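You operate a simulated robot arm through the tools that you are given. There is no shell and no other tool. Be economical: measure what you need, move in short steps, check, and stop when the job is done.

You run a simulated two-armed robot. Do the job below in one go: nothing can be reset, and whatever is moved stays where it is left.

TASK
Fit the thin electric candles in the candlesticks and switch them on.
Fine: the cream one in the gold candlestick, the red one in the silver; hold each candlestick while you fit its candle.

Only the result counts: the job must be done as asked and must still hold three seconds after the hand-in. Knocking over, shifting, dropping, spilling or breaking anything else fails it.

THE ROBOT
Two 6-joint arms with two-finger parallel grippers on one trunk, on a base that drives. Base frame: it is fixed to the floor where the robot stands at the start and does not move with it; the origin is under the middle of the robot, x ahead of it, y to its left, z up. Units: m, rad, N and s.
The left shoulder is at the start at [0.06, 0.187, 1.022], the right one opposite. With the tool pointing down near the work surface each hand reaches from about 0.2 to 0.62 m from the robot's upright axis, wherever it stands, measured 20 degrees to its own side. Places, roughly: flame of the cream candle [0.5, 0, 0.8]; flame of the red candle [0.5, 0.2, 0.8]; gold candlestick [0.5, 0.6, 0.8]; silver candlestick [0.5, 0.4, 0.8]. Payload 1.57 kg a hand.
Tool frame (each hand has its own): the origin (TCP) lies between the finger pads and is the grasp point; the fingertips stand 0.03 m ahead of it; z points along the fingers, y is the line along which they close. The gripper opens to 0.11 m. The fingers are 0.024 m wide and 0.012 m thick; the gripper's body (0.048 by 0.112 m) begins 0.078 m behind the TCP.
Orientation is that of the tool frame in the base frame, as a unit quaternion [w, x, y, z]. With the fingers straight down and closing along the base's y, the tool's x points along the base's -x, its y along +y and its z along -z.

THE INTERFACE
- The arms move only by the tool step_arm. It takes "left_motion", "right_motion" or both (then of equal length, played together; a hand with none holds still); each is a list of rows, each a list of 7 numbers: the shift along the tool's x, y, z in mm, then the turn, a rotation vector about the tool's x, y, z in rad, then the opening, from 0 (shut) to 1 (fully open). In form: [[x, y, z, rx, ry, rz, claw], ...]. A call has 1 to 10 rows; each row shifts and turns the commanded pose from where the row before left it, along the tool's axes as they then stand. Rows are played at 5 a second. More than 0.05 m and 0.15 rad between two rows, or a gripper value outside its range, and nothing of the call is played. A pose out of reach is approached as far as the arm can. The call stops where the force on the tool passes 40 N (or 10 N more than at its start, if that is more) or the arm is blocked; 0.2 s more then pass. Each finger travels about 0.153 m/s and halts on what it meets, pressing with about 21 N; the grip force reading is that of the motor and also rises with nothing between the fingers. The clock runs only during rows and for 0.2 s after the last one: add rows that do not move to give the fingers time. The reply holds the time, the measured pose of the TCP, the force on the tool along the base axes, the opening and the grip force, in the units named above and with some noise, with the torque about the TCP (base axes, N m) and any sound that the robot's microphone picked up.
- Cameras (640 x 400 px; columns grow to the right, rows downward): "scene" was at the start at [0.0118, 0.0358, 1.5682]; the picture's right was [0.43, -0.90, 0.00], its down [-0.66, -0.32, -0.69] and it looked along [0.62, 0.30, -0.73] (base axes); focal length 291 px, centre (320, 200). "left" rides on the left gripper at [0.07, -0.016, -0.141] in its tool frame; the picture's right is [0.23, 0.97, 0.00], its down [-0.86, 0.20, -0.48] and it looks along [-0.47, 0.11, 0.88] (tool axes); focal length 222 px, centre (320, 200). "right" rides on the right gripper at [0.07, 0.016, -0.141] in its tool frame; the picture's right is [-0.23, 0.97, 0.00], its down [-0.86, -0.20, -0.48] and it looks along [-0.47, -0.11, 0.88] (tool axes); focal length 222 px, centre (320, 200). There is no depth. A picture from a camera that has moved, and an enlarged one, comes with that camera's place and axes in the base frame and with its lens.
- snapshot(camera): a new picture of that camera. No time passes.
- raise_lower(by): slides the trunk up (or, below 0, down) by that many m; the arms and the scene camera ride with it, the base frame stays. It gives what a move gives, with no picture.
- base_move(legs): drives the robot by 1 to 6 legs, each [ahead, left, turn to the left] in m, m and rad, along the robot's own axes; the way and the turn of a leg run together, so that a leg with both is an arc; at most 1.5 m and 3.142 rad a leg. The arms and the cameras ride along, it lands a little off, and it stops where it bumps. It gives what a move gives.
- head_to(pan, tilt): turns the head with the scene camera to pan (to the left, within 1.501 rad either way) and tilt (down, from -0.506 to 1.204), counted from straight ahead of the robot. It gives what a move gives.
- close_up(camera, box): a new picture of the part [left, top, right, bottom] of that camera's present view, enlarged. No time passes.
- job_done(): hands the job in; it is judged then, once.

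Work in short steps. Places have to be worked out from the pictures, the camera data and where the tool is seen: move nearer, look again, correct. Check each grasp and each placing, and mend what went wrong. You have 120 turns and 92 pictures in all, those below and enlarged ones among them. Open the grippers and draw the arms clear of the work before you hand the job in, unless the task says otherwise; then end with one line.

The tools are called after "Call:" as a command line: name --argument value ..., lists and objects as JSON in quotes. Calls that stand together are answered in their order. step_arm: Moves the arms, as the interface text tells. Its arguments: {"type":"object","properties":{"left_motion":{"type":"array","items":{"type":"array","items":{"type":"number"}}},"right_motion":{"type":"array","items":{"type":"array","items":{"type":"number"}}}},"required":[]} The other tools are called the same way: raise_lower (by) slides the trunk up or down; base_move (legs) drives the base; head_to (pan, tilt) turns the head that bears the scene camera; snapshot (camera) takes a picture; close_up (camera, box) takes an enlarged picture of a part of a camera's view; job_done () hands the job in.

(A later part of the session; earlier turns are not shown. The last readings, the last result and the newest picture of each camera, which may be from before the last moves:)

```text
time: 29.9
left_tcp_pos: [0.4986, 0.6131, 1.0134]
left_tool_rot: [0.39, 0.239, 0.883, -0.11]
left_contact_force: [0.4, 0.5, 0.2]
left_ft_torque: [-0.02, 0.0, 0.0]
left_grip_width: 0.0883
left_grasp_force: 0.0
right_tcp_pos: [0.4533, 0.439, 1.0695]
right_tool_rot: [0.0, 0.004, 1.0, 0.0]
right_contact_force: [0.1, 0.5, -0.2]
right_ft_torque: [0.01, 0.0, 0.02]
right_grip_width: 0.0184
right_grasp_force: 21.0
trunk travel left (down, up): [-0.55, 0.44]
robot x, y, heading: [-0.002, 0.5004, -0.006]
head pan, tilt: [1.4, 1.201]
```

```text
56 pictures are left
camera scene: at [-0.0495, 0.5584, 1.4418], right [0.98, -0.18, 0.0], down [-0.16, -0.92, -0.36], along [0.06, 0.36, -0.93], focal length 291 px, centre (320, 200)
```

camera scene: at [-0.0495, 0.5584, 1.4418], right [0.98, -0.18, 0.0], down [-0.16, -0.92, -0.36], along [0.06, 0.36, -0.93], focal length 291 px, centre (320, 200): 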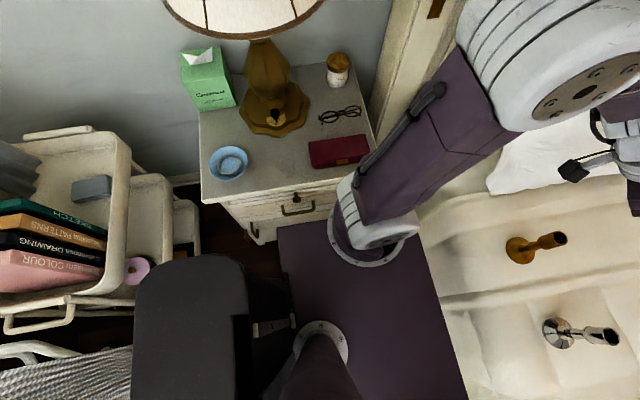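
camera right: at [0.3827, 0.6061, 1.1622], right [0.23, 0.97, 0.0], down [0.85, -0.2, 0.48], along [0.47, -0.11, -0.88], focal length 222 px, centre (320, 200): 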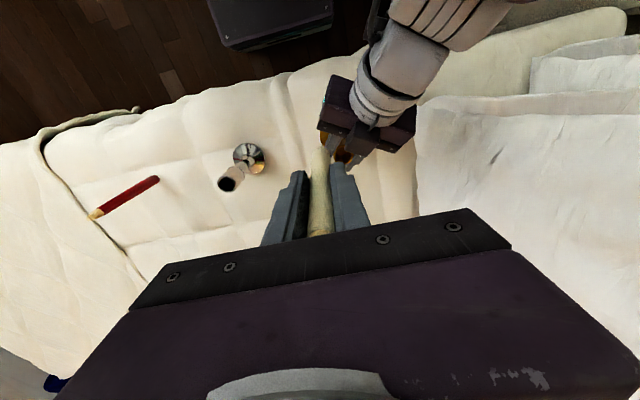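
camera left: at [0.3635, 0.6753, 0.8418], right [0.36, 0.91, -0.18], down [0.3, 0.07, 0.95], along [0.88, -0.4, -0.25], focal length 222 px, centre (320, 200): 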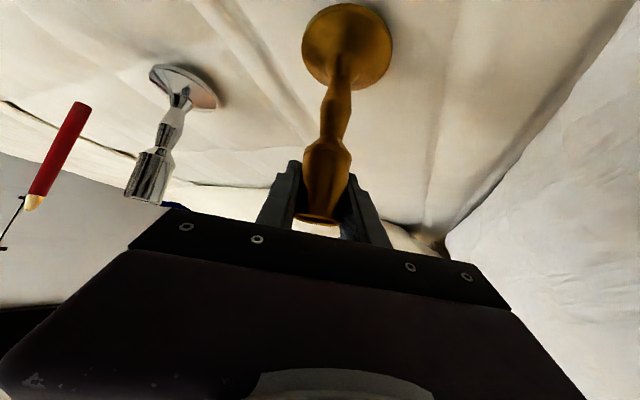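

There's room beside the nightstand. I'll slide 5 cm left and turn 0.3 rad left.

Call:
base_move --legs '[[0, 0.05, 0], [0, 0, 0.3]]'

Call:
head_to --pan -0.15 --tilt 0.9

Call:
snapshot --camera "scene"

```text
time: 31.8
left_tcp_pos: [0.4412, 0.8078, 1.0142]
left_tool_rot: [0.403, 0.102, 0.908, -0.049]
left_contact_force: [-0.7, 0.2, -0.5]
left_ft_torque: [0.03, -0.01, 0.0]
left_grip_width: 0.088
left_grasp_force: 0.1
right_tcp_pos: [0.4519, 0.6279, 1.0695]
right_tool_rot: [0.0, -0.15, 0.989, 0.0]
right_contact_force: [0.0, 0.4, -0.3]
right_ft_torque: [0.01, -0.01, 0.0]
right_grip_width: 0.0182
right_grasp_force: 21.1
trunk travel left (down, up): [-0.55, 0.44]
robot x, y, heading: [0.0002, 0.5468, 0.298]
head pan, tilt: [1.4, 1.201]
```

```text
time: 33.4
left_tcp_pos: [0.4414, 0.8086, 1.0138]
left_tool_rot: [0.402, 0.101, 0.909, -0.048]
left_contact_force: [0.1, 0.0, 0.0]
left_ft_torque: [-0.02, 0.02, -0.02]
left_grip_width: 0.0881
left_grasp_force: 0.0
right_tcp_pos: [0.4517, 0.6287, 1.0692]
right_tool_rot: [0.0, -0.15, 0.989, 0.0]
right_contact_force: [0.1, 0.1, -1.2]
right_ft_torque: [0.0, 0.0, 0.0]
right_grip_width: 0.0185
right_grasp_force: 21.0
trunk travel left (down, up): [-0.55, 0.44]
robot x, y, heading: [-0.0017, 0.5543, 0.299]
head pan, tilt: [-0.15, 0.901]
```

```text
55 pictures are left
camera scene: at [0.0182, 0.5462, 1.4616], right [0.15, -0.99, 0.0], down [-0.77, -0.12, -0.62], along [0.61, 0.09, -0.78], focal length 291 px, centre (320, 200)
```

scene: 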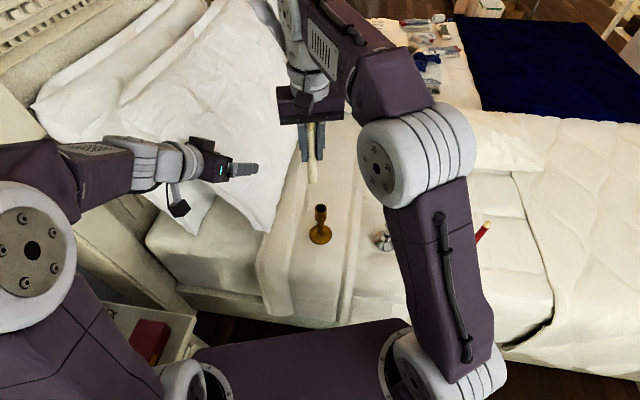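

Clear the right hand a bit, then bring the left hand above the gold tube again.

Call:
step_arm --right_motion '[[0, -40, -20, 0, 0, 0, 0], [0, -40, -10, 0, 0, 0, 0], [0, -40, 0, 0, 0, 0, 0], [0, 0, 0, 0, 0, 0, 0], [0, 0, 0, 0, 0, 0, 0], [0, 0, 0, 0, 0, 0, 0], [0, 0, 0, 0, 0, 0, 0], [0, 0, 0, 0, 0, 0, 0]]' --left_motion '[[0, 0, 0, 0, 0, 0, 0.8], [0, 0, 0, 0, 0, 0, 0.8], [5.7, -29.3, 27.2, 0, 0, 0, 0.8], [5.7, -29.3, 27.2, 0, 0, 0, 0.8], [5.7, -29.3, 27.2, 0, 0, 0, 0.8], [5.7, -29.3, 27.2, 0, 0, 0, 0.8], [5.7, -29.3, 27.2, 0, 0, 0, 0.8], [5.7, -29.3, 27.2, 0, 0, 0, 0.8]]'

Call:
snapshot --camera "left"

Call:
close_up --camera "scene" --box '[230, 140, 390, 260]'

```text
time: 35.2
left_tcp_pos: [0.4919, 0.6587, 0.9075]
left_tool_rot: [0.401, 0.105, 0.909, -0.054]
left_contact_force: [-0.3, -0.5, 0.7]
left_ft_torque: [-0.01, 0.02, 0.01]
left_grip_width: 0.0881
left_grasp_force: 0.0
left hand out of reach, approached as far as the arm can: row 7, 8
right_tcp_pos: [0.4866, 0.5133, 1.1006]
right_tool_rot: [-0.001, -0.15, 0.989, 0.0]
right_contact_force: [-0.3, -0.4, -1.1]
right_ft_torque: [0.0, -0.03, -0.04]
right_grip_width: 0.0185
right_grasp_force: 21.1
trunk travel left (down, up): [-0.55, 0.44]
robot x, y, heading: [-0.0017, 0.55, 0.303]
head pan, tilt: [-0.15, 0.901]
```

```text
54 pictures are left
camera left: at [0.3423, 0.6766, 0.9505], right [0.08, 0.98, -0.18], down [0.27, 0.16, 0.95], along [0.96, -0.12, -0.25], focal length 222 px, centre (320, 200)
```

left: 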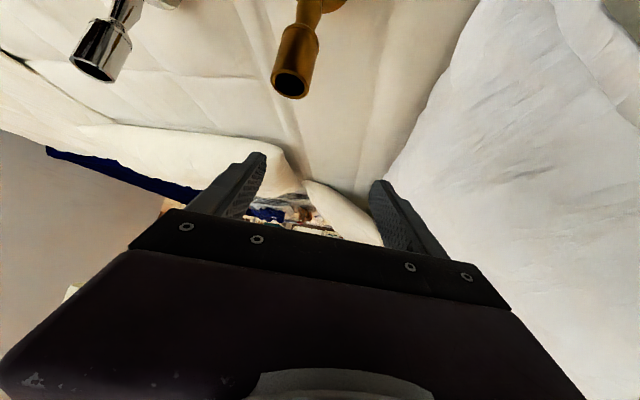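

```text
3.33 times, centred on (310, 200) of scene
camera zoom: at [0.0179, 0.5462, 1.4616], right [0.15, -0.99, 0.0], down [-0.77, -0.12, -0.62], along [0.61, 0.09, -0.78], focal length 971 px, centre (353, 200)
```

zoom: 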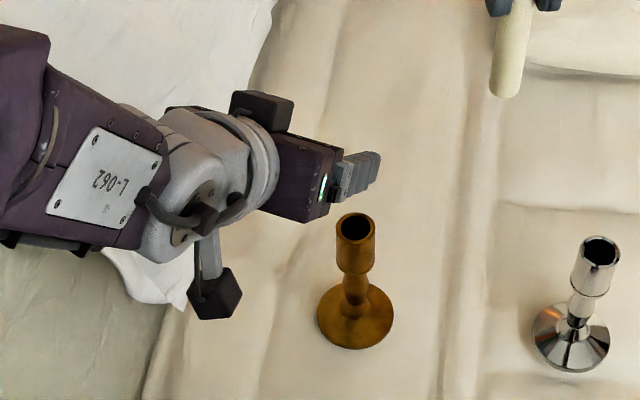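

The wrist needs more inward yaw now. I'll rotate the left hand about the vertical by 0.35 rad and check reach.

Call:
step_arm --left_motion '[[0, 0, 0, 0.0863, 0, 0.0785, 0.8], [0, 0, 0, 0.0863, 0, 0.0785, 0.8], [0, 0, 0, 0.0863, 0, 0.0785, 0.8], [0, 0, 0, 0, 0, 0, 0.8]]'

```text
time: 36.2
left_tcp_pos: [0.4929, 0.6583, 0.9079]
left_tool_rot: [0.388, 0.259, 0.877, -0.119]
left_contact_force: [-0.2, 0.5, 0.0]
left_ft_torque: [0.01, -0.01, -0.02]
left_grip_width: 0.0879
left_grasp_force: 0.0
right_tcp_pos: [0.4858, 0.514, 1.1]
right_tool_rot: [0.0, -0.151, 0.989, 0.0]
right_contact_force: [-0.2, 1.0, -0.7]
right_ft_torque: [0.01, 0.03, 0.01]
right_grip_width: 0.0185
right_grasp_force: 21.3
trunk travel left (down, up): [-0.55, 0.44]
robot x, y, heading: [0.0001, 0.5484, 0.303]
head pan, tilt: [-0.15, 0.901]
```

Orientation reached. Now over the tube at z≈0.88.

Call:
step_arm --left_motion '[[0, -11.5, 14, 0, 0, 0, 0.8], [0, -11.5, 14, 0, 0, 0, 0.8], [0, -11.5, 14, 0, 0, 0, 0.8], [0, 0, 0, 0, 0, 0, 0.8]]'

Call:
snapshot --camera "left"

```text
time: 37.2
left_tcp_pos: [0.4994, 0.6134, 0.8789]
left_tool_rot: [0.388, 0.258, 0.877, -0.117]
left_contact_force: [-0.2, -0.7, 0.4]
left_ft_torque: [-0.03, -0.01, 0.0]
left_grip_width: 0.0881
left_grasp_force: 0.1
right_tcp_pos: [0.4865, 0.5142, 1.1007]
right_tool_rot: [0.001, -0.15, 0.989, 0.001]
right_contact_force: [-0.1, 0.4, -0.4]
right_ft_torque: [0.0, -0.04, -0.02]
right_grip_width: 0.0186
right_grasp_force: 20.7
trunk travel left (down, up): [-0.55, 0.44]
robot x, y, heading: [0.0011, 0.5537, 0.298]
head pan, tilt: [-0.15, 0.901]
```

```text
52 pictures are left
camera left: at [0.3644, 0.6815, 0.9223], right [0.4, 0.9, -0.17], down [0.29, 0.05, 0.95], along [0.87, -0.44, -0.24], focal length 222 px, centre (320, 200)
```

left: 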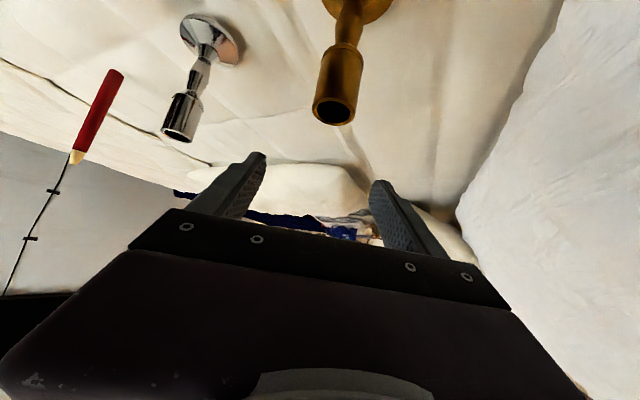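

Aligned to within ~2 mm. Descending to z≈0.797.

Call:
step_arm --left_motion '[[20.3, -0.5, 18.4, 0, 0, 0, 0.8], [20.3, -0.5, 18.4, 0, 0, 0, 0.8], [20.3, -0.5, 18.4, 0, 0, 0, 0.8], [0, 0, 0, 0, 0, 0, 0.6], [0, 0, 0, 0, 0, 0, 0.4]]'

Call:
snapshot --camera "left"

```text
time: 38.4
left_tcp_pos: [0.4974, 0.6117, 0.7978]
left_tool_rot: [0.387, 0.259, 0.877, -0.119]
left_contact_force: [-0.4, -0.1, -0.1]
left_ft_torque: [0.02, 0.0, 0.0]
left_grip_width: 0.0438
left_grasp_force: 0.1
right_tcp_pos: [0.487, 0.5123, 1.101]
right_tool_rot: [0.0, -0.15, 0.989, 0.0]
right_contact_force: [0.1, 0.0, -0.2]
right_ft_torque: [0.02, 0.01, 0.04]
right_grip_width: 0.0185
right_grasp_force: 20.8
trunk travel left (down, up): [-0.55, 0.44]
robot x, y, heading: [0.0018, 0.5531, 0.299]
head pan, tilt: [-0.15, 0.901]
```

```text
51 pictures are left
camera left: at [0.3628, 0.6796, 0.8404], right [0.4, 0.9, -0.17], down [0.29, 0.05, 0.95], along [0.87, -0.44, -0.24], focal length 222 px, centre (320, 200)
```

left: 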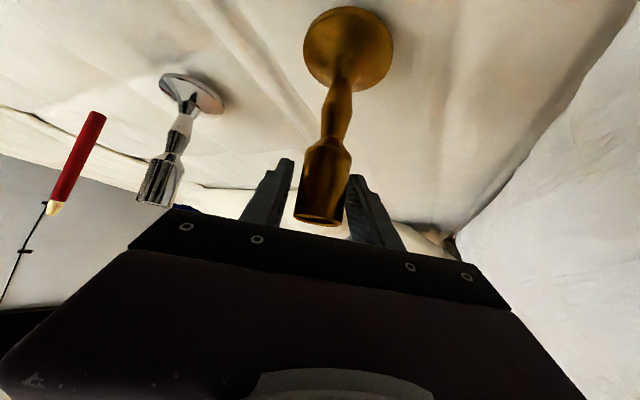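

Close the left hand and bring the candle over the mouth.

Call:
step_arm --left_motion '[[0, 1, 0, 0, 0, 0, 0.33], [0, 0, 0, 0, 0, 0, 0.29], [0, 0, 0, 0, 0, 0, 0], [0, 0, 0, 0, 0, 0, 0], [0, 0, 0, 0, 0, 0, 0], [0, 0, 0, 0, 0, 0, 0], [0, 0, 0, 0, 0, 0, 0], [0, 0, 0, 0, 0, 0, 0]]' --right_motion '[[0, 0, 0, 0, 0, 0, 0], [0, 0, 0, 0, 0, 0, 0], [0, 0, 0, 0, 0, 0, 0], [-9, 24, 0, 0, 0, 0, 0], [-9, 24, 10, 0, 0, 0, 0], [-10, 24, 20, 0, 0, 0, 0], [-10, 23, 20, 0, 0, 0, 0], [0, 0, 0, 0, 0, 0, 0]]'

Call:
snapshot --camera "scene"

Call:
snapshot --camera "right"

```text
time: 40.2
left_tcp_pos: [0.4997, 0.6127, 0.7973]
left_tool_rot: [0.389, 0.258, 0.877, -0.118]
left_contact_force: [-0.6, 0.5, 0.8]
left_ft_torque: [0.16, -0.02, 0.04]
left_grip_width: 0.0305
left_grasp_force: 20.9
right_tcp_pos: [0.4968, 0.616, 1.0492]
right_tool_rot: [0.001, -0.149, 0.989, 0.0]
right_contact_force: [0.2, 1.1, -0.1]
right_ft_torque: [-0.03, -0.01, -0.01]
right_grip_width: 0.0185
right_grasp_force: 21.2
trunk travel left (down, up): [-0.55, 0.44]
robot x, y, heading: [0.0014, 0.5519, 0.295]
head pan, tilt: [-0.15, 0.901]
```

```text
50 pictures are left
camera scene: at [0.0182, 0.5458, 1.4616], right [0.15, -0.99, 0.0], down [-0.77, -0.12, -0.62], along [0.61, 0.09, -0.78], focal length 291 px, centre (320, 200)
```

scene: 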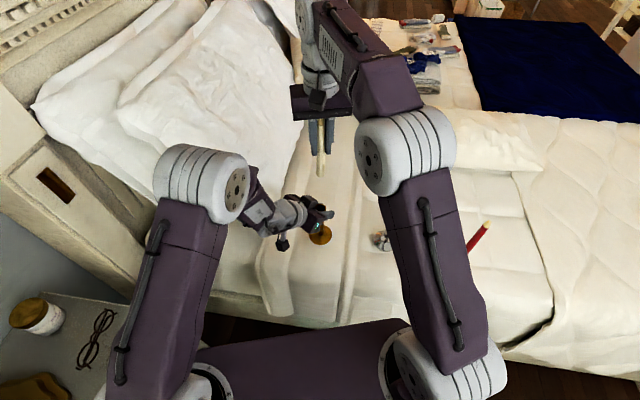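

```text
49 pictures are left
camera right: at [0.4232, 0.6103, 1.1918], right [-0.07, 1.0, 0.0], down [0.88, 0.06, 0.48], along [0.48, 0.03, -0.88], focal length 222 px, centre (320, 200)
```

right: 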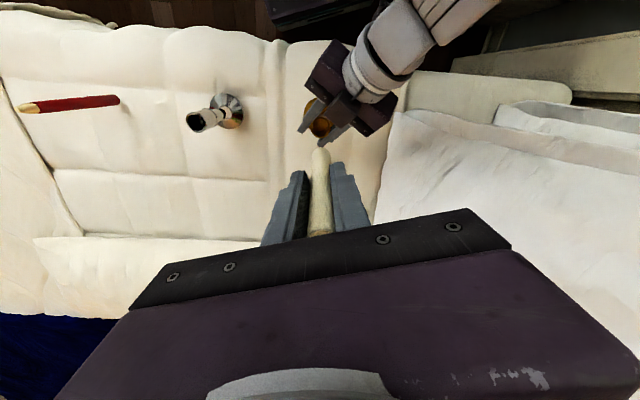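

The right hand now reaches. I'll enlarge both views to align the candle with the mouth.

Call:
close_up --camera "right" --box '[270, 80, 370, 180]'

Call:
close_up --camera "scene" --box '[270, 130, 370, 250]'

```text
4.00 times, centred on (320, 130) of right
camera zoom: at [0.4232, 0.6103, 1.1918], right [-0.07, 1.0, 0.0], down [0.88, 0.06, 0.48], along [0.48, 0.03, -0.88], focal length 888 px, centre (320, 480)
```

zoom: 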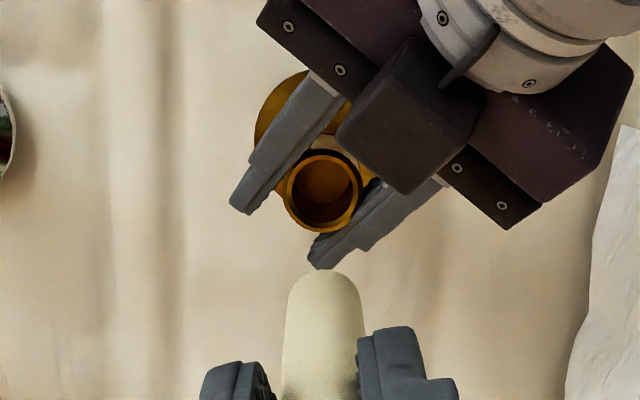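

```text
3.33 times, centred on (320, 190) of scene
camera zoom: at [0.0182, 0.5458, 1.4616], right [0.15, -0.99, 0.0], down [-0.77, -0.12, -0.62], along [0.61, 0.09, -0.78], focal length 971 px, centre (320, 233)
```

zoom: 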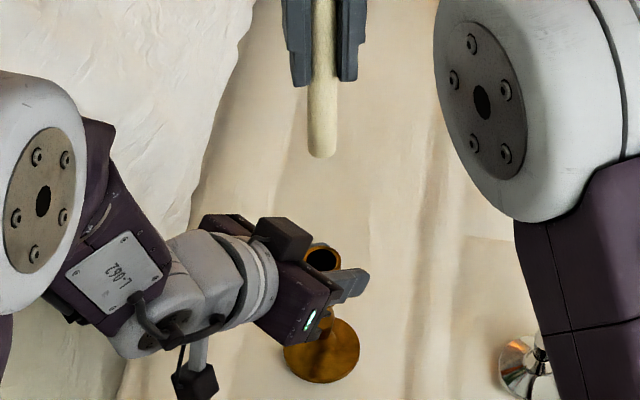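

The candle needs to shift ≈−7 mm in x. I'll apply this and lower until the bottom is ~2 cm above the mouth.

Call:
step_arm --right_motion '[[6.8, 0.5, 20, 0, 0, 0, 0], [0, 0, 30, 0, 0, 0, 0], [0, 0, 30, 0, 0, 0, 0], [0, 0, 0, 0, 0, 0, 0]]'

Call:
close_up --camera "right" --box '[270, 80, 370, 180]'

Call:
close_up --camera "scene" --box '[270, 130, 370, 250]'

Call:
close_up --camera "left" --box '[220, 140, 420, 265]'

```text
time: 41.2
left_tcp_pos: [0.4983, 0.6122, 0.798]
left_tool_rot: [0.389, 0.258, 0.876, -0.118]
left_contact_force: [-1.1, -1.0, 0.3]
left_ft_torque: [0.08, 0.1, 0.03]
left_grip_width: 0.0301
left_grasp_force: 21.0
right_tcp_pos: [0.4879, 0.6142, 0.9674]
right_tool_rot: [-0.001, -0.15, 0.989, 0.0]
right_contact_force: [-0.4, 0.7, -1.2]
right_ft_torque: [0.0, -0.01, -0.01]
right_grip_width: 0.0184
right_grasp_force: 21.1
trunk travel left (down, up): [-0.55, 0.44]
robot x, y, heading: [0.0006, 0.5506, 0.301]
head pan, tilt: [-0.15, 0.901]
```

```text
4.00 times, centred on (320, 130) of right
camera zoom: at [0.4171, 0.6091, 1.1107], right [-0.07, 1.0, 0.0], down [0.88, 0.06, 0.48], along [0.48, 0.03, -0.88], focal length 888 px, centre (320, 480)
```

zoom: 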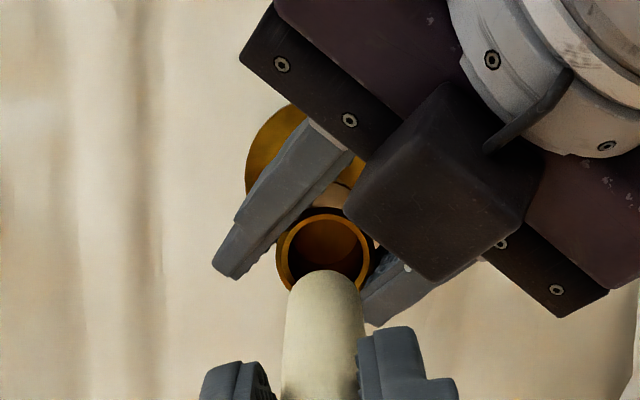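

```text
3.33 times, centred on (320, 190) of scene
camera zoom: at [0.018, 0.546, 1.4616], right [0.15, -0.99, 0.0], down [-0.77, -0.12, -0.62], along [0.61, 0.09, -0.78], focal length 971 px, centre (320, 233)
```

zoom: 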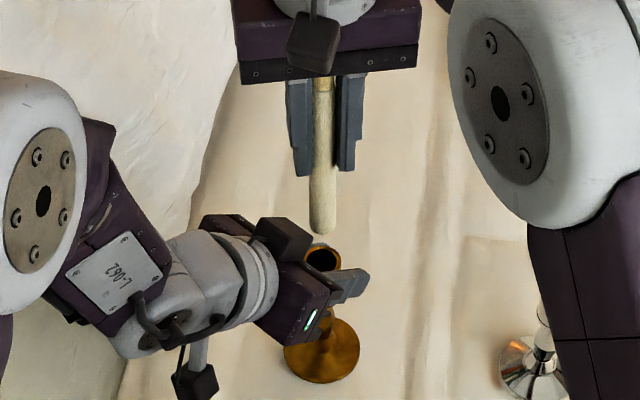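

```text
3.20 times, centred on (320, 202) of left
camera zoom: at [0.3634, 0.6801, 0.8404], right [0.4, 0.9, -0.17], down [0.29, 0.05, 0.95], along [0.87, -0.44, -0.24], focal length 711 px, centre (320, 192)
```

zoom: 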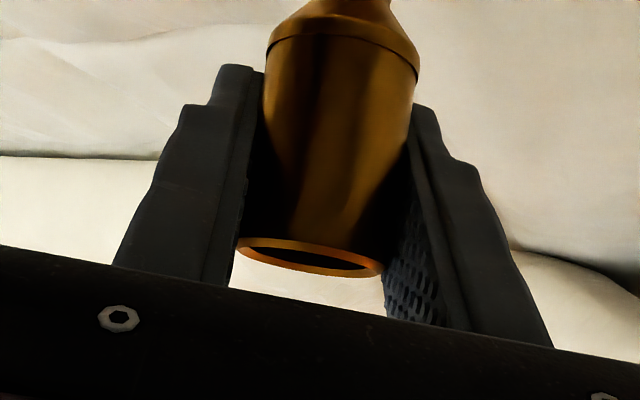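

Alignment is within ~2 mm. I'll nudge −2 mm in x and lower into the mouth slowly.

Call:
step_arm --right_motion '[[2, 0.3, 15, 0, 0, 0, 0], [0, 0, 10, 0, 0, 0, 0], [0, 0, 10, 0, 0, 0, 0], [0, 0, 10, 0, 0, 0, 0], [0, 0, 0, 0, 0, 0, 0]]'

Call:
close_up --camera "right" --box '[270, 80, 370, 180]'

Call:
close_up --camera "scene" --box '[270, 130, 370, 250]'

```text
time: 42.4
left_tcp_pos: [0.4994, 0.6119, 0.7969]
left_tool_rot: [0.389, 0.258, 0.877, -0.118]
left_contact_force: [-1.2, -0.4, 0.5]
left_ft_torque: [0.1, 0.07, -0.01]
left_grip_width: 0.0301
left_grasp_force: 20.7
right_tcp_pos: [0.4872, 0.6128, 0.9241]
right_tool_rot: [0.0, -0.15, 0.989, -0.001]
right_contact_force: [0.0, 0.1, 0.2]
right_ft_torque: [-0.01, -0.01, -0.02]
right_grip_width: 0.0188
right_grasp_force: 21.6
trunk travel left (down, up): [-0.55, 0.44]
robot x, y, heading: [0.0002, 0.5504, 0.303]
head pan, tilt: [-0.15, 0.901]
```

```text
4.00 times, centred on (320, 130) of right
camera zoom: at [0.4157, 0.6088, 1.0675], right [-0.07, 1.0, 0.0], down [0.88, 0.06, 0.48], along [0.48, 0.03, -0.88], focal length 888 px, centre (320, 480)
```

zoom: 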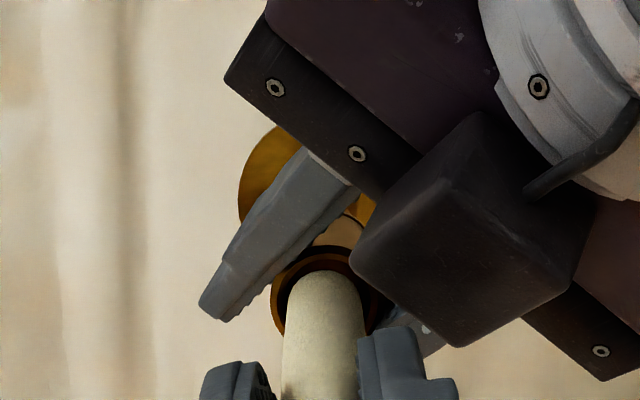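

```text
3.33 times, centred on (320, 190) of scene
camera zoom: at [0.0181, 0.546, 1.4616], right [0.15, -0.99, 0.0], down [-0.77, -0.12, -0.62], along [0.61, 0.09, -0.78], focal length 971 px, centre (320, 233)
```

zoom: 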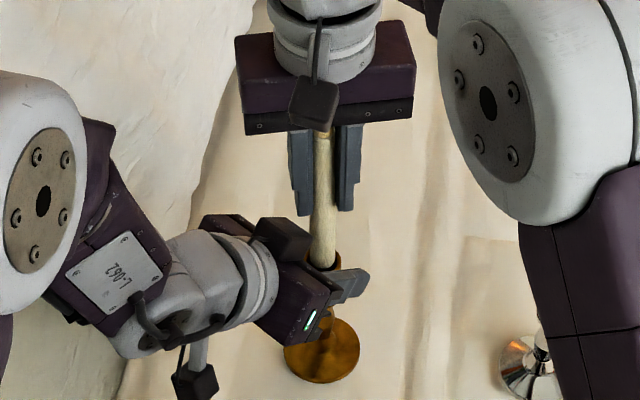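

No force, and the candle tip appears to be in the mouth. Continue down in small steps.

Call:
step_arm --right_motion '[[0, 0, 6, 0, 0, 0, 0], [0, 0, 6, 0, 0, 0, 0], [0, 0, 6, 0, 0, 0, 0], [0, 0, 0, 0, 0, 0, 0]]'

Call:
close_up --camera "scene" --box '[285, 150, 365, 230]'

```text
time: 43.1
left_tcp_pos: [0.4983, 0.6135, 0.7966]
left_tool_rot: [0.385, 0.258, 0.878, -0.117]
left_contact_force: [-0.7, 1.5, 0.4]
left_ft_torque: [-0.19, -0.63, -0.01]
left_grip_width: 0.0303
left_grasp_force: 21.4
right_tcp_pos: [0.4874, 0.6147, 0.9157]
right_tool_rot: [0.003, -0.149, 0.989, 0.001]
right_contact_force: [1.3, -2.1, 7.5]
right_ft_torque: [0.04, 0.48, -0.07]
right_grip_width: 0.0181
right_grasp_force: 21.4
trunk travel left (down, up): [-0.55, 0.44]
robot x, y, heading: [-0.0007, 0.552, 0.303]
head pan, tilt: [-0.15, 0.901]
stopped in row 3 (right hand): the force on the tool passed its limit at 49 N (the readings are from after the stop); the commanded pose is now the measured one
```

```text
5.00 times, centred on (325, 190) of scene
camera zoom: at [0.017, 0.5457, 1.4617], right [0.15, -0.99, 0.0], down [-0.77, -0.12, -0.62], along [0.61, 0.09, -0.78], focal length 1457 px, centre (295, 250)
```

zoom: 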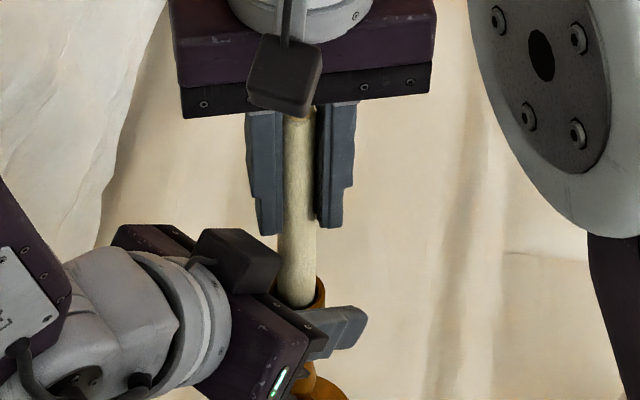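

It struck at bottom z≈0.815: the candle's lower edge shows in front of the near rim, so it sits on the robot-side rim. I'll lift, shift +4 mm in x, and try again gently.

Call:
step_arm --right_motion '[[0, 0, -10, 0, 0, 0, 0], [-4, 0, 0, 0, 0, 0, 0], [0, 0, 0, 0, 0, 0, 0]]'

Call:
close_up --camera "scene" --box '[285, 150, 365, 230]'

Call:
close_up --camera "right" --box '[270, 100, 370, 200]'

```text
time: 43.9
left_tcp_pos: [0.4975, 0.6133, 0.7953]
left_tool_rot: [0.386, 0.258, 0.878, -0.117]
left_contact_force: [-0.2, -1.0, 8.1]
left_ft_torque: [0.28, 0.15, 0.04]
left_grip_width: 0.0306
left_grasp_force: 21.5
right_tcp_pos: [0.4909, 0.6157, 0.9244]
right_tool_rot: [0.001, -0.149, 0.989, 0.001]
right_contact_force: [-0.6, 0.4, -0.8]
right_ft_torque: [0.0, 0.0, -0.01]
right_grip_width: 0.0183
right_grasp_force: 21.4
trunk travel left (down, up): [-0.55, 0.44]
robot x, y, heading: [-0.0031, 0.5546, 0.303]
head pan, tilt: [-0.15, 0.901]
```

```text
5.00 times, centred on (325, 190) of scene
camera zoom: at [0.0171, 0.5456, 1.4617], right [0.15, -0.99, 0.0], down [-0.77, -0.12, -0.62], along [0.61, 0.09, -0.78], focal length 1457 px, centre (295, 250)
```

zoom: 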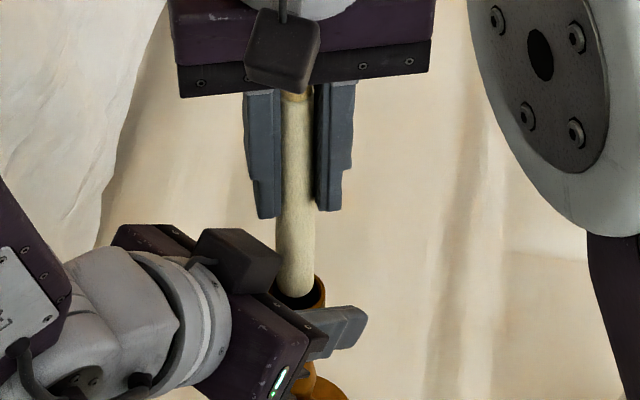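

```text
4.00 times, centred on (320, 150) of right
camera zoom: at [0.4182, 0.6103, 1.0671], right [-0.07, 1.0, 0.0], down [0.87, 0.06, 0.48], along [0.48, 0.04, -0.88], focal length 888 px, centre (320, 400)
```

zoom: 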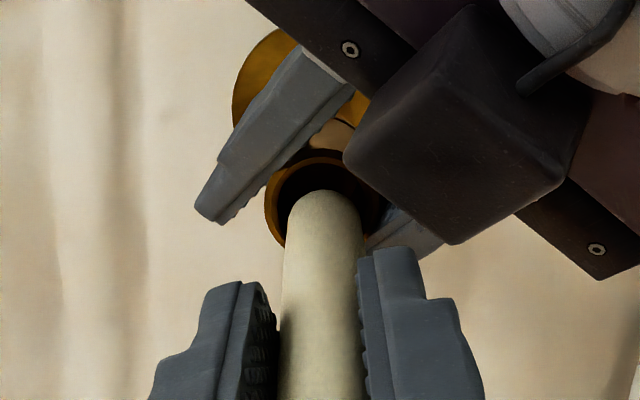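

The views disagree slightly; I'll enlarge more around the mouth.

Call:
close_up --camera "scene" --box '[305, 180, 345, 210]'

Call:
close_up --camera "left" --box '[260, 170, 360, 240]'

```text
13.33 times, centred on (325, 195) of scene
camera zoom: at [0.0171, 0.5456, 1.4617], right [0.15, -0.99, 0.0], down [-0.77, -0.12, -0.62], along [0.61, 0.09, -0.78], focal length 3884 px, centre (253, 267)
```

zoom: 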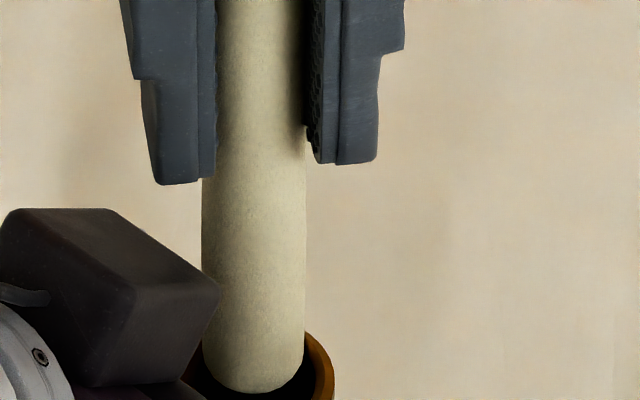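

```text
5.71 times, centred on (310, 205) of left
camera zoom: at [0.3622, 0.6806, 0.8395], right [0.4, 0.9, -0.17], down [0.3, 0.05, 0.95], along [0.87, -0.43, -0.25], focal length 1269 px, centre (377, 171)
```

zoom: 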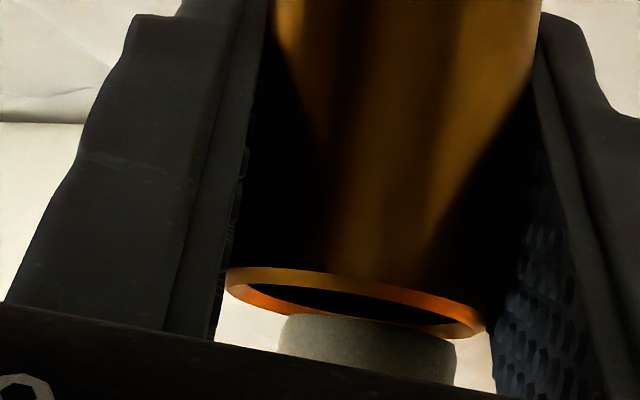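

Re-examining: earlier the candle was actually a few mm inside when the force rose. I'll move back ~2.5 mm in x, centred, and go down in 2–3 mm rows watching the force.

Call:
step_arm --right_motion '[[2.7, -0.7, 0, 0, 0, 0, 0], [0, 0, 3, 0, 0, 0, 0], [0, 0, 2, 0, 0, 0, 0], [0, 0, 0, 0, 0, 0, 0]]'

Call:
close_up --camera "scene" --box '[305, 185, 345, 215]'

Call:
close_up --camera "right" --box '[280, 110, 360, 170]'

Call:
close_up --camera "left" --box '[260, 170, 360, 240]'

```text
time: 44.9
left_tcp_pos: [0.4972, 0.612, 0.7952]
left_tool_rot: [0.387, 0.257, 0.878, -0.117]
left_contact_force: [7.4, -2.1, 0.8]
left_ft_torque: [0.39, -0.32, -0.18]
left_grip_width: 0.0305
left_grasp_force: 20.7
right_tcp_pos: [0.4899, 0.6146, 0.9212]
right_tool_rot: [0.004, -0.15, 0.989, 0.002]
right_contact_force: [-2.0, -0.2, 16.1]
right_ft_torque: [0.01, 0.03, 0.0]
right_grip_width: 0.0187
right_grasp_force: 20.9
trunk travel left (down, up): [-0.55, 0.44]
robot x, y, heading: [0.0018, 0.5518, 0.303]
head pan, tilt: [-0.15, 0.901]
```

```text
13.33 times, centred on (325, 200) of scene
camera zoom: at [0.0169, 0.5451, 1.4618], right [0.15, -0.99, 0.0], down [-0.77, -0.12, -0.62], along [0.61, 0.09, -0.78], focal length 3884 px, centre (253, 200)
```

zoom: 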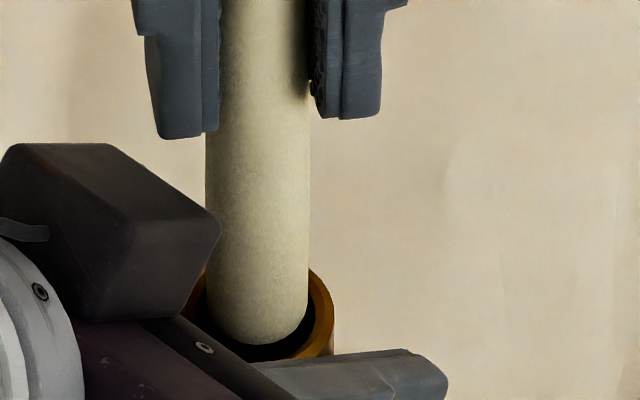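

```text
6.67 times, centred on (320, 140) of right
camera zoom: at [0.4163, 0.6088, 1.063], right [-0.07, 1.0, 0.0], down [0.87, 0.06, 0.48], along [0.48, 0.04, -0.87], focal length 1481 px, centre (320, 600)
```

zoom: 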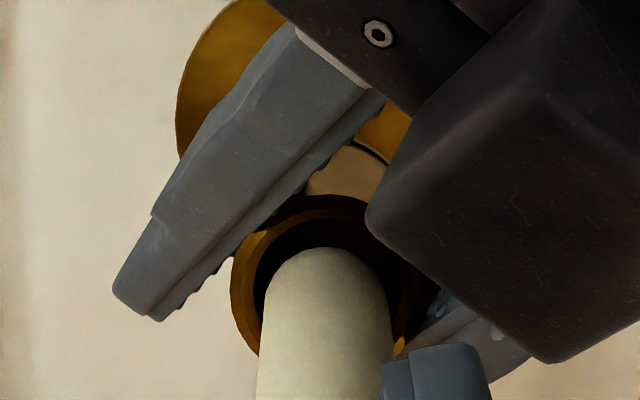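

```text
5.71 times, centred on (310, 205) of left
camera zoom: at [0.362, 0.6803, 0.8395], right [0.4, 0.9, -0.17], down [0.3, 0.05, 0.95], along [0.87, -0.43, -0.25], focal length 1269 px, centre (377, 171)
```

zoom: 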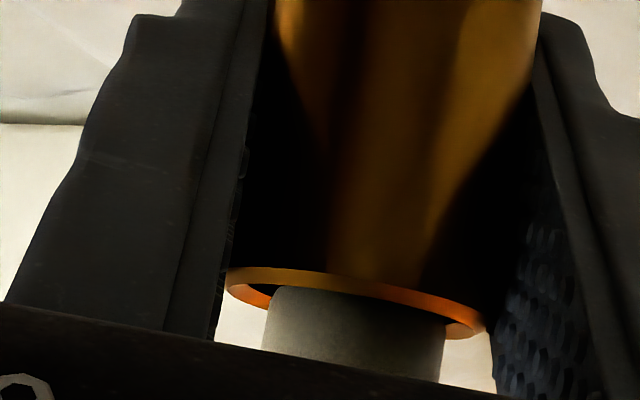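

The bottom is at the rim plane and pressing; the views say the candle is still ~2.5 mm too far in +x. Lift slightly, correct, and lower again.

Call:
step_arm --right_motion '[[0, 0, -5, 0, 0, 0, 0], [2.2, 0, 0, 0, 0, 0, 0], [0, 0, 3, 0, 0, 0, 0], [0, 0, 2, 0, 0, 0, 0], [0, 0, 2, 0, 0, 0, 0], [0, 0, 0, 0, 0, 0, 0]]'

Call:
close_up --camera "scene" --box '[305, 185, 345, 215]'

Call:
close_up --camera "right" --box '[280, 110, 360, 170]'

```text
time: 46.3
left_tcp_pos: [0.4972, 0.6129, 0.7953]
left_tool_rot: [0.387, 0.258, 0.878, -0.117]
left_contact_force: [0.0, -3.1, 10.7]
left_ft_torque: [0.25, -0.04, -0.04]
left_grip_width: 0.0304
left_grasp_force: 20.5
right_tcp_pos: [0.4863, 0.6142, 0.9176]
right_tool_rot: [0.003, -0.15, 0.989, 0.001]
right_contact_force: [0.1, -0.3, -0.9]
right_ft_torque: [-0.02, 0.04, 0.03]
right_grip_width: 0.0186
right_grasp_force: 21.6
trunk travel left (down, up): [-0.55, 0.44]
robot x, y, heading: [0.0017, 0.554, 0.304]
head pan, tilt: [-0.15, 0.901]
```

```text
13.33 times, centred on (325, 200) of scene
camera zoom: at [0.017, 0.5454, 1.4617], right [0.15, -0.99, 0.0], down [-0.77, -0.12, -0.62], along [0.61, 0.09, -0.78], focal length 3884 px, centre (253, 200)
```

zoom: 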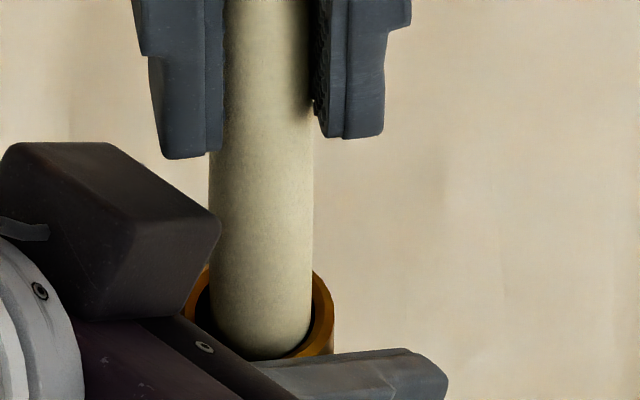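

```text
6.67 times, centred on (320, 140) of right
camera zoom: at [0.4142, 0.6082, 1.06], right [-0.07, 1.0, 0.0], down [0.87, 0.06, 0.48], along [0.48, 0.04, -0.88], focal length 1481 px, centre (320, 600)
```

zoom: 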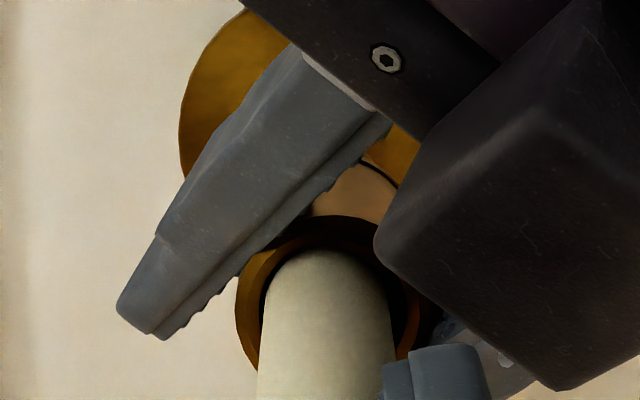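

The force vanished and the tip is just inside. Continue down in 3 mm rows.

Call:
step_arm --right_motion '[[0, 0, 3, 0, 0, 0, 0], [0, 0, 3, 0, 0, 0, 0], [0, 0, 3, 0, 0, 0, 0], [0, 0, 0, 0, 0, 0, 0]]'

Call:
close_up --camera "scene" --box '[305, 185, 345, 215]'

```text
time: 47.1
left_tcp_pos: [0.4968, 0.6124, 0.7954]
left_tool_rot: [0.386, 0.256, 0.879, -0.117]
left_contact_force: [-0.7, -0.4, 2.2]
left_ft_torque: [-0.38, -0.5, -0.05]
left_grip_width: 0.0306
left_grasp_force: 21.5
right_tcp_pos: [0.4877, 0.6133, 0.9127]
right_tool_rot: [0.005, -0.15, 0.989, 0.003]
right_contact_force: [1.2, -3.1, 8.5]
right_ft_torque: [0.11, 0.28, 0.03]
right_grip_width: 0.0187
right_grasp_force: 21.2
trunk travel left (down, up): [-0.55, 0.44]
robot x, y, heading: [0.0023, 0.5493, 0.294]
head pan, tilt: [-0.15, 0.901]
stopped in row 3 (right hand): the force on the tool passed its limit at 45 N (the readings are from after the stop); the commanded pose is now the measured one
```

```text
13.33 times, centred on (325, 200) of scene
camera zoom: at [0.0168, 0.5456, 1.4615], right [0.15, -0.99, 0.0], down [-0.77, -0.12, -0.62], along [0.61, 0.09, -0.78], focal length 3884 px, centre (253, 200)
```

zoom: 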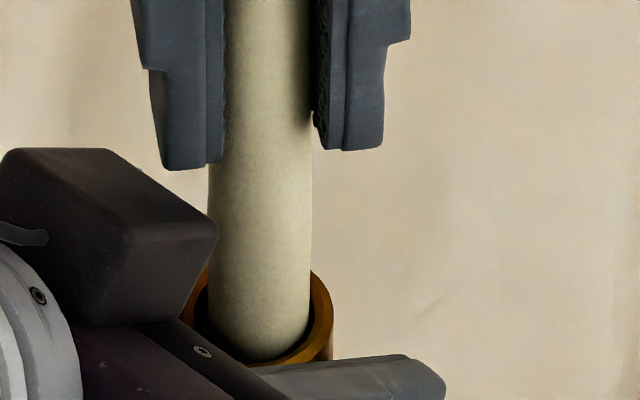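

The torques on both hands indicate contact on the (−x, +y) side. I'll lift 3 mm, shift +1.4 mm x and −0.8 mm y, and descend gently.

Call:
step_arm --right_motion '[[0, 0, -4, 0, 0, 0, 0], [-1.1, -1.2, 0, 0, 0, 0, 0], [0, 0, 2, 0, 0, 0, 0], [0, 0, 2, 0, 0, 0, 0], [0, 0, 2, 0, 0, 0, 0], [0, 0, 0, 0, 0, 0, 0]]'

Call:
close_up --camera "right" --box '[280, 110, 360, 170]'

```text
time: 48.5
left_tcp_pos: [0.4976, 0.6135, 0.7934]
left_tool_rot: [0.385, 0.258, 0.878, -0.118]
left_contact_force: [0.5, -4.7, 9.3]
left_ft_torque: [0.22, 0.02, 0.01]
left_grip_width: 0.0306
left_grasp_force: 20.5
right_tcp_pos: [0.4883, 0.612, 0.9086]
right_tool_rot: [0.005, -0.15, 0.989, 0.002]
right_contact_force: [-1.9, 3.2, -2.9]
right_ft_torque: [0.28, 0.18, 0.03]
right_grip_width: 0.0183
right_grasp_force: 20.5
trunk travel left (down, up): [-0.55, 0.44]
robot x, y, heading: [0.0001, 0.5503, 0.3]
head pan, tilt: [-0.15, 0.901]
```

```text
6.67 times, centred on (320, 140) of right
camera zoom: at [0.4154, 0.6074, 1.0518], right [-0.07, 1.0, 0.01], down [0.87, 0.06, 0.49], along [0.48, 0.04, -0.87], focal length 1481 px, centre (320, 600)
```

zoom: 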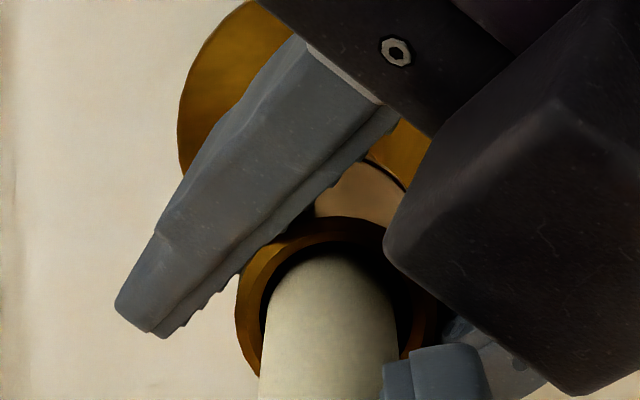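

Deeper now (0.9086) with no axial force. Keep going in 2 mm rows.

Call:
step_arm --right_motion '[[0.2, 0.5, 2, 0, 0, 0, 0], [0, 0, 2, 0, 0, 0, 0], [0, 0, 2, 0, 0, 0, 0], [0, 0, 2, 0, 0, 0, 0], [0, 0, 0, 0, 0, 0, 0]]'

Call:
close_up --camera "scene" --box '[300, 170, 350, 215]'

```text
time: 49.7
left_tcp_pos: [0.4971, 0.613, 0.7939]
left_tool_rot: [0.385, 0.257, 0.879, -0.117]
left_contact_force: [1.9, -6.3, 8.9]
left_ft_torque: [0.17, -0.27, -0.03]
left_grip_width: 0.0309
left_grasp_force: 21.1
right_tcp_pos: [0.4884, 0.6118, 0.9025]
right_tool_rot: [0.005, -0.15, 0.989, 0.003]
right_contact_force: [-1.1, 4.1, 0.6]
right_ft_torque: [0.31, 0.25, 0.02]
right_grip_width: 0.0188
right_grasp_force: 21.5
trunk travel left (down, up): [-0.55, 0.44]
robot x, y, heading: [0.003, 0.5515, 0.296]
head pan, tilt: [-0.15, 0.901]
```

```text
8.89 times, centred on (325, 192) of scene
camera zoom: at [0.0171, 0.5453, 1.4616], right [0.15, -0.99, 0.0], down [-0.77, -0.12, -0.62], along [0.61, 0.09, -0.78], focal length 2590 px, centre (276, 267)
```

zoom: 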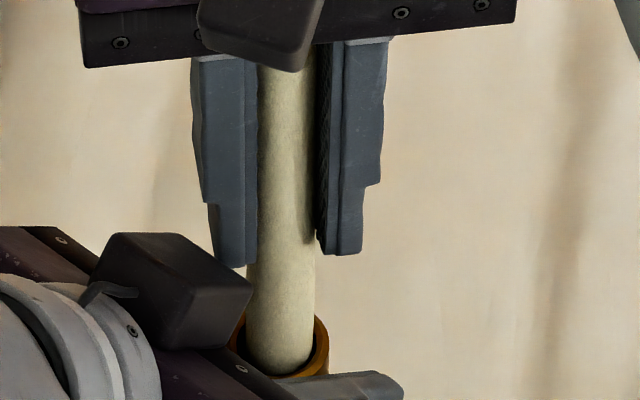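

Sliding in smoothly. Continue until the floor is felt.

Call:
step_arm --right_motion '[[0, 0.5, 2, 0, 0, 0, 0], [0, 0.3, 2, 0, 0, 0, 0], [0, 0, 2, 0, 0, 0, 0], [0, 0, 2, 0, 0, 0, 0], [0, 0, 2, 0, 0, 0, 0], [0, 0, 0, 0, 0, 0, 0]]'

```text
time: 51.1
left_tcp_pos: [0.4974, 0.6127, 0.7935]
left_tool_rot: [0.384, 0.258, 0.879, -0.117]
left_contact_force: [-2.4, -2.7, 9.3]
left_ft_torque: [-0.13, -0.95, 0.0]
left_grip_width: 0.0308
left_grasp_force: 20.6
right_tcp_pos: [0.4885, 0.6136, 0.8923]
right_tool_rot: [0.004, -0.15, 0.989, 0.003]
right_contact_force: [5.7, -0.3, 4.7]
right_ft_torque: [0.22, 0.18, -0.08]
right_grip_width: 0.0183
right_grasp_force: 20.7
trunk travel left (down, up): [-0.55, 0.44]
robot x, y, heading: [0.0009, 0.5512, 0.3]
head pan, tilt: [-0.15, 0.901]
```

At 0.892, small side load in x; relieve it and continue.

Call:
step_arm --right_motion '[[-0.8, 0, 2, 0, 0, 0, 0], [0, 0, 2, 0, 0, 0, 0], [0, 0, 2, 0, 0, 0, 0], [0, 0, 2, 0, 0, 0, 0], [0, 0, 2, 0, 0, 0, 0], [0, 0, 0, 0, 0, 0, 0]]'

Call:
close_up --camera "scene" --box '[290, 150, 360, 220]'

```text
time: 52.5
left_tcp_pos: [0.4963, 0.6128, 0.7924]
left_tool_rot: [0.384, 0.256, 0.879, -0.117]
left_contact_force: [7.3, 2.6, 0.2]
left_ft_torque: [-0.59, -0.95, -0.18]
left_grip_width: 0.0309
left_grasp_force: 20.9
right_tcp_pos: [0.4886, 0.6132, 0.8817]
right_tool_rot: [0.005, -0.149, 0.989, 0.002]
right_contact_force: [-5.8, -5.9, 16.1]
right_ft_torque: [0.14, 0.57, 0.02]
right_grip_width: 0.0185
right_grasp_force: 20.7
trunk travel left (down, up): [-0.55, 0.44]
robot x, y, heading: [-0.0024, 0.5534, 0.301]
head pan, tilt: [-0.15, 0.901]
```

```text
5.71 times, centred on (325, 185) of scene
camera zoom: at [0.0166, 0.5451, 1.4617], right [0.15, -0.99, 0.0], down [-0.77, -0.12, -0.62], along [0.62, 0.09, -0.78], focal length 1665 px, centre (291, 286)
```

zoom: 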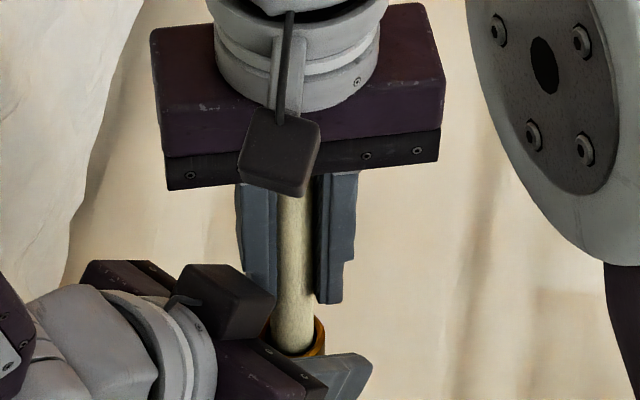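

About 40 mm inserted with 16 N resistance. One more gentle push to see if it's the floor.

Call:
step_arm --right_motion '[[0.4, 0.4, 1.5, 0, 0, 0, 0], [0, 0, 1.5, 0, 0, 0, 0], [0, 0, 1.5, 0, 0, 0, 0], [0, 0, 0, 0, 0, 0, 0]]'

```text
time: 53.5
left_tcp_pos: [0.4963, 0.614, 0.7941]
left_tool_rot: [0.385, 0.256, 0.879, -0.117]
left_contact_force: [-0.1, 2.0, 3.8]
left_ft_torque: [-0.22, -0.65, 0.02]
left_grip_width: 0.0307
left_grasp_force: 21.3
right_tcp_pos: [0.4877, 0.6153, 0.8796]
right_tool_rot: [0.008, -0.15, 0.989, 0.003]
right_contact_force: [-0.9, -3.8, 10.5]
right_ft_torque: [0.11, 0.5, -0.06]
right_grip_width: 0.0185
right_grasp_force: 20.6
trunk travel left (down, up): [-0.55, 0.44]
robot x, y, heading: [0.0024, 0.5498, 0.298]
head pan, tilt: [-0.15, 0.901]
stopped in row 4 (right hand): the force on the tool passed its limit at 40 N (the readings are from after the stop); the commanded pose is now the measured one
```

It's on the socket floor. Release the candle with the right hand, lift, and look.

Call:
step_arm --right_motion '[[0, 0, 0, 0, 0, 0, 0.3], [0, 0, 0, 0, 0, 0, 0.5], [0, 0, -20, 0, 0, 0, 0.5], [0, 0, -40, 0, 0, 0, 0.5], [0, 0, -40, 0, 0, 0, 0.5], [0, 0, -30, 0, 0, 0, 0.5], [0, 0, 0, 0, 0, 0, 0.5]]'

Call:
close_up --camera "scene" --box '[270, 110, 370, 240]'

Call:
close_up --camera "right" --box '[240, 80, 400, 200]'

```text
time: 54.2
left_tcp_pos: [0.4979, 0.6152, 0.7954]
left_tool_rot: [0.384, 0.254, 0.88, -0.116]
left_contact_force: [-8.9, 17.3, 5.9]
left_ft_torque: [-1.9, -1.33, -0.29]
left_grip_width: 0.0307
left_grasp_force: 21.1
right_tcp_pos: [0.4932, 0.6093, 0.8811]
right_tool_rot: [0.007, -0.149, 0.989, -0.001]
right_contact_force: [10.7, -19.6, 4.6]
right_ft_torque: [0.18, 0.12, 0.13]
right_grip_width: 0.035
right_grasp_force: 0.1
trunk travel left (down, up): [-0.55, 0.44]
robot x, y, heading: [-0.0017, 0.5535, 0.3]
head pan, tilt: [-0.15, 0.901]
stopped in row 3 (left hand): the force on the tool passed its limit at 48 N (the readings are from after the stop); the commanded pose is now the measured one
```

```text
3.08 times, centred on (320, 175) of scene
camera zoom: at [0.0172, 0.5449, 1.4616], right [0.15, -0.99, 0.0], down [-0.77, -0.12, -0.62], along [0.61, 0.09, -0.78], focal length 896 px, centre (320, 277)
```

zoom: 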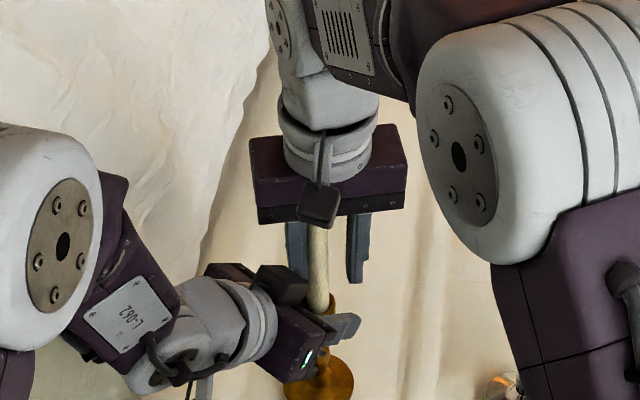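

```text
3.33 times, centred on (320, 140) of right
camera zoom: at [0.4181, 0.6055, 1.0229], right [-0.07, 1.0, 0.0], down [0.87, 0.06, 0.49], along [0.49, 0.03, -0.87], focal length 740 px, centre (320, 400)
```

zoom: 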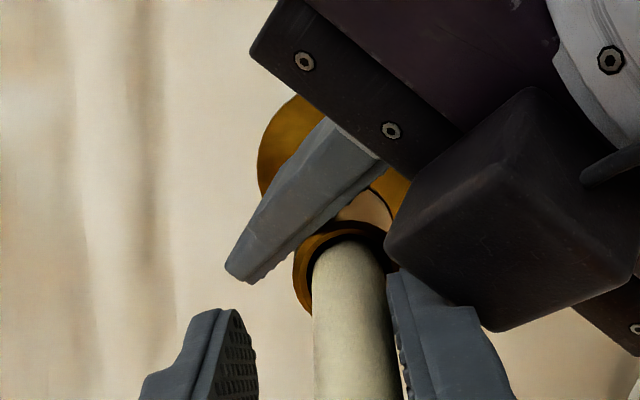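

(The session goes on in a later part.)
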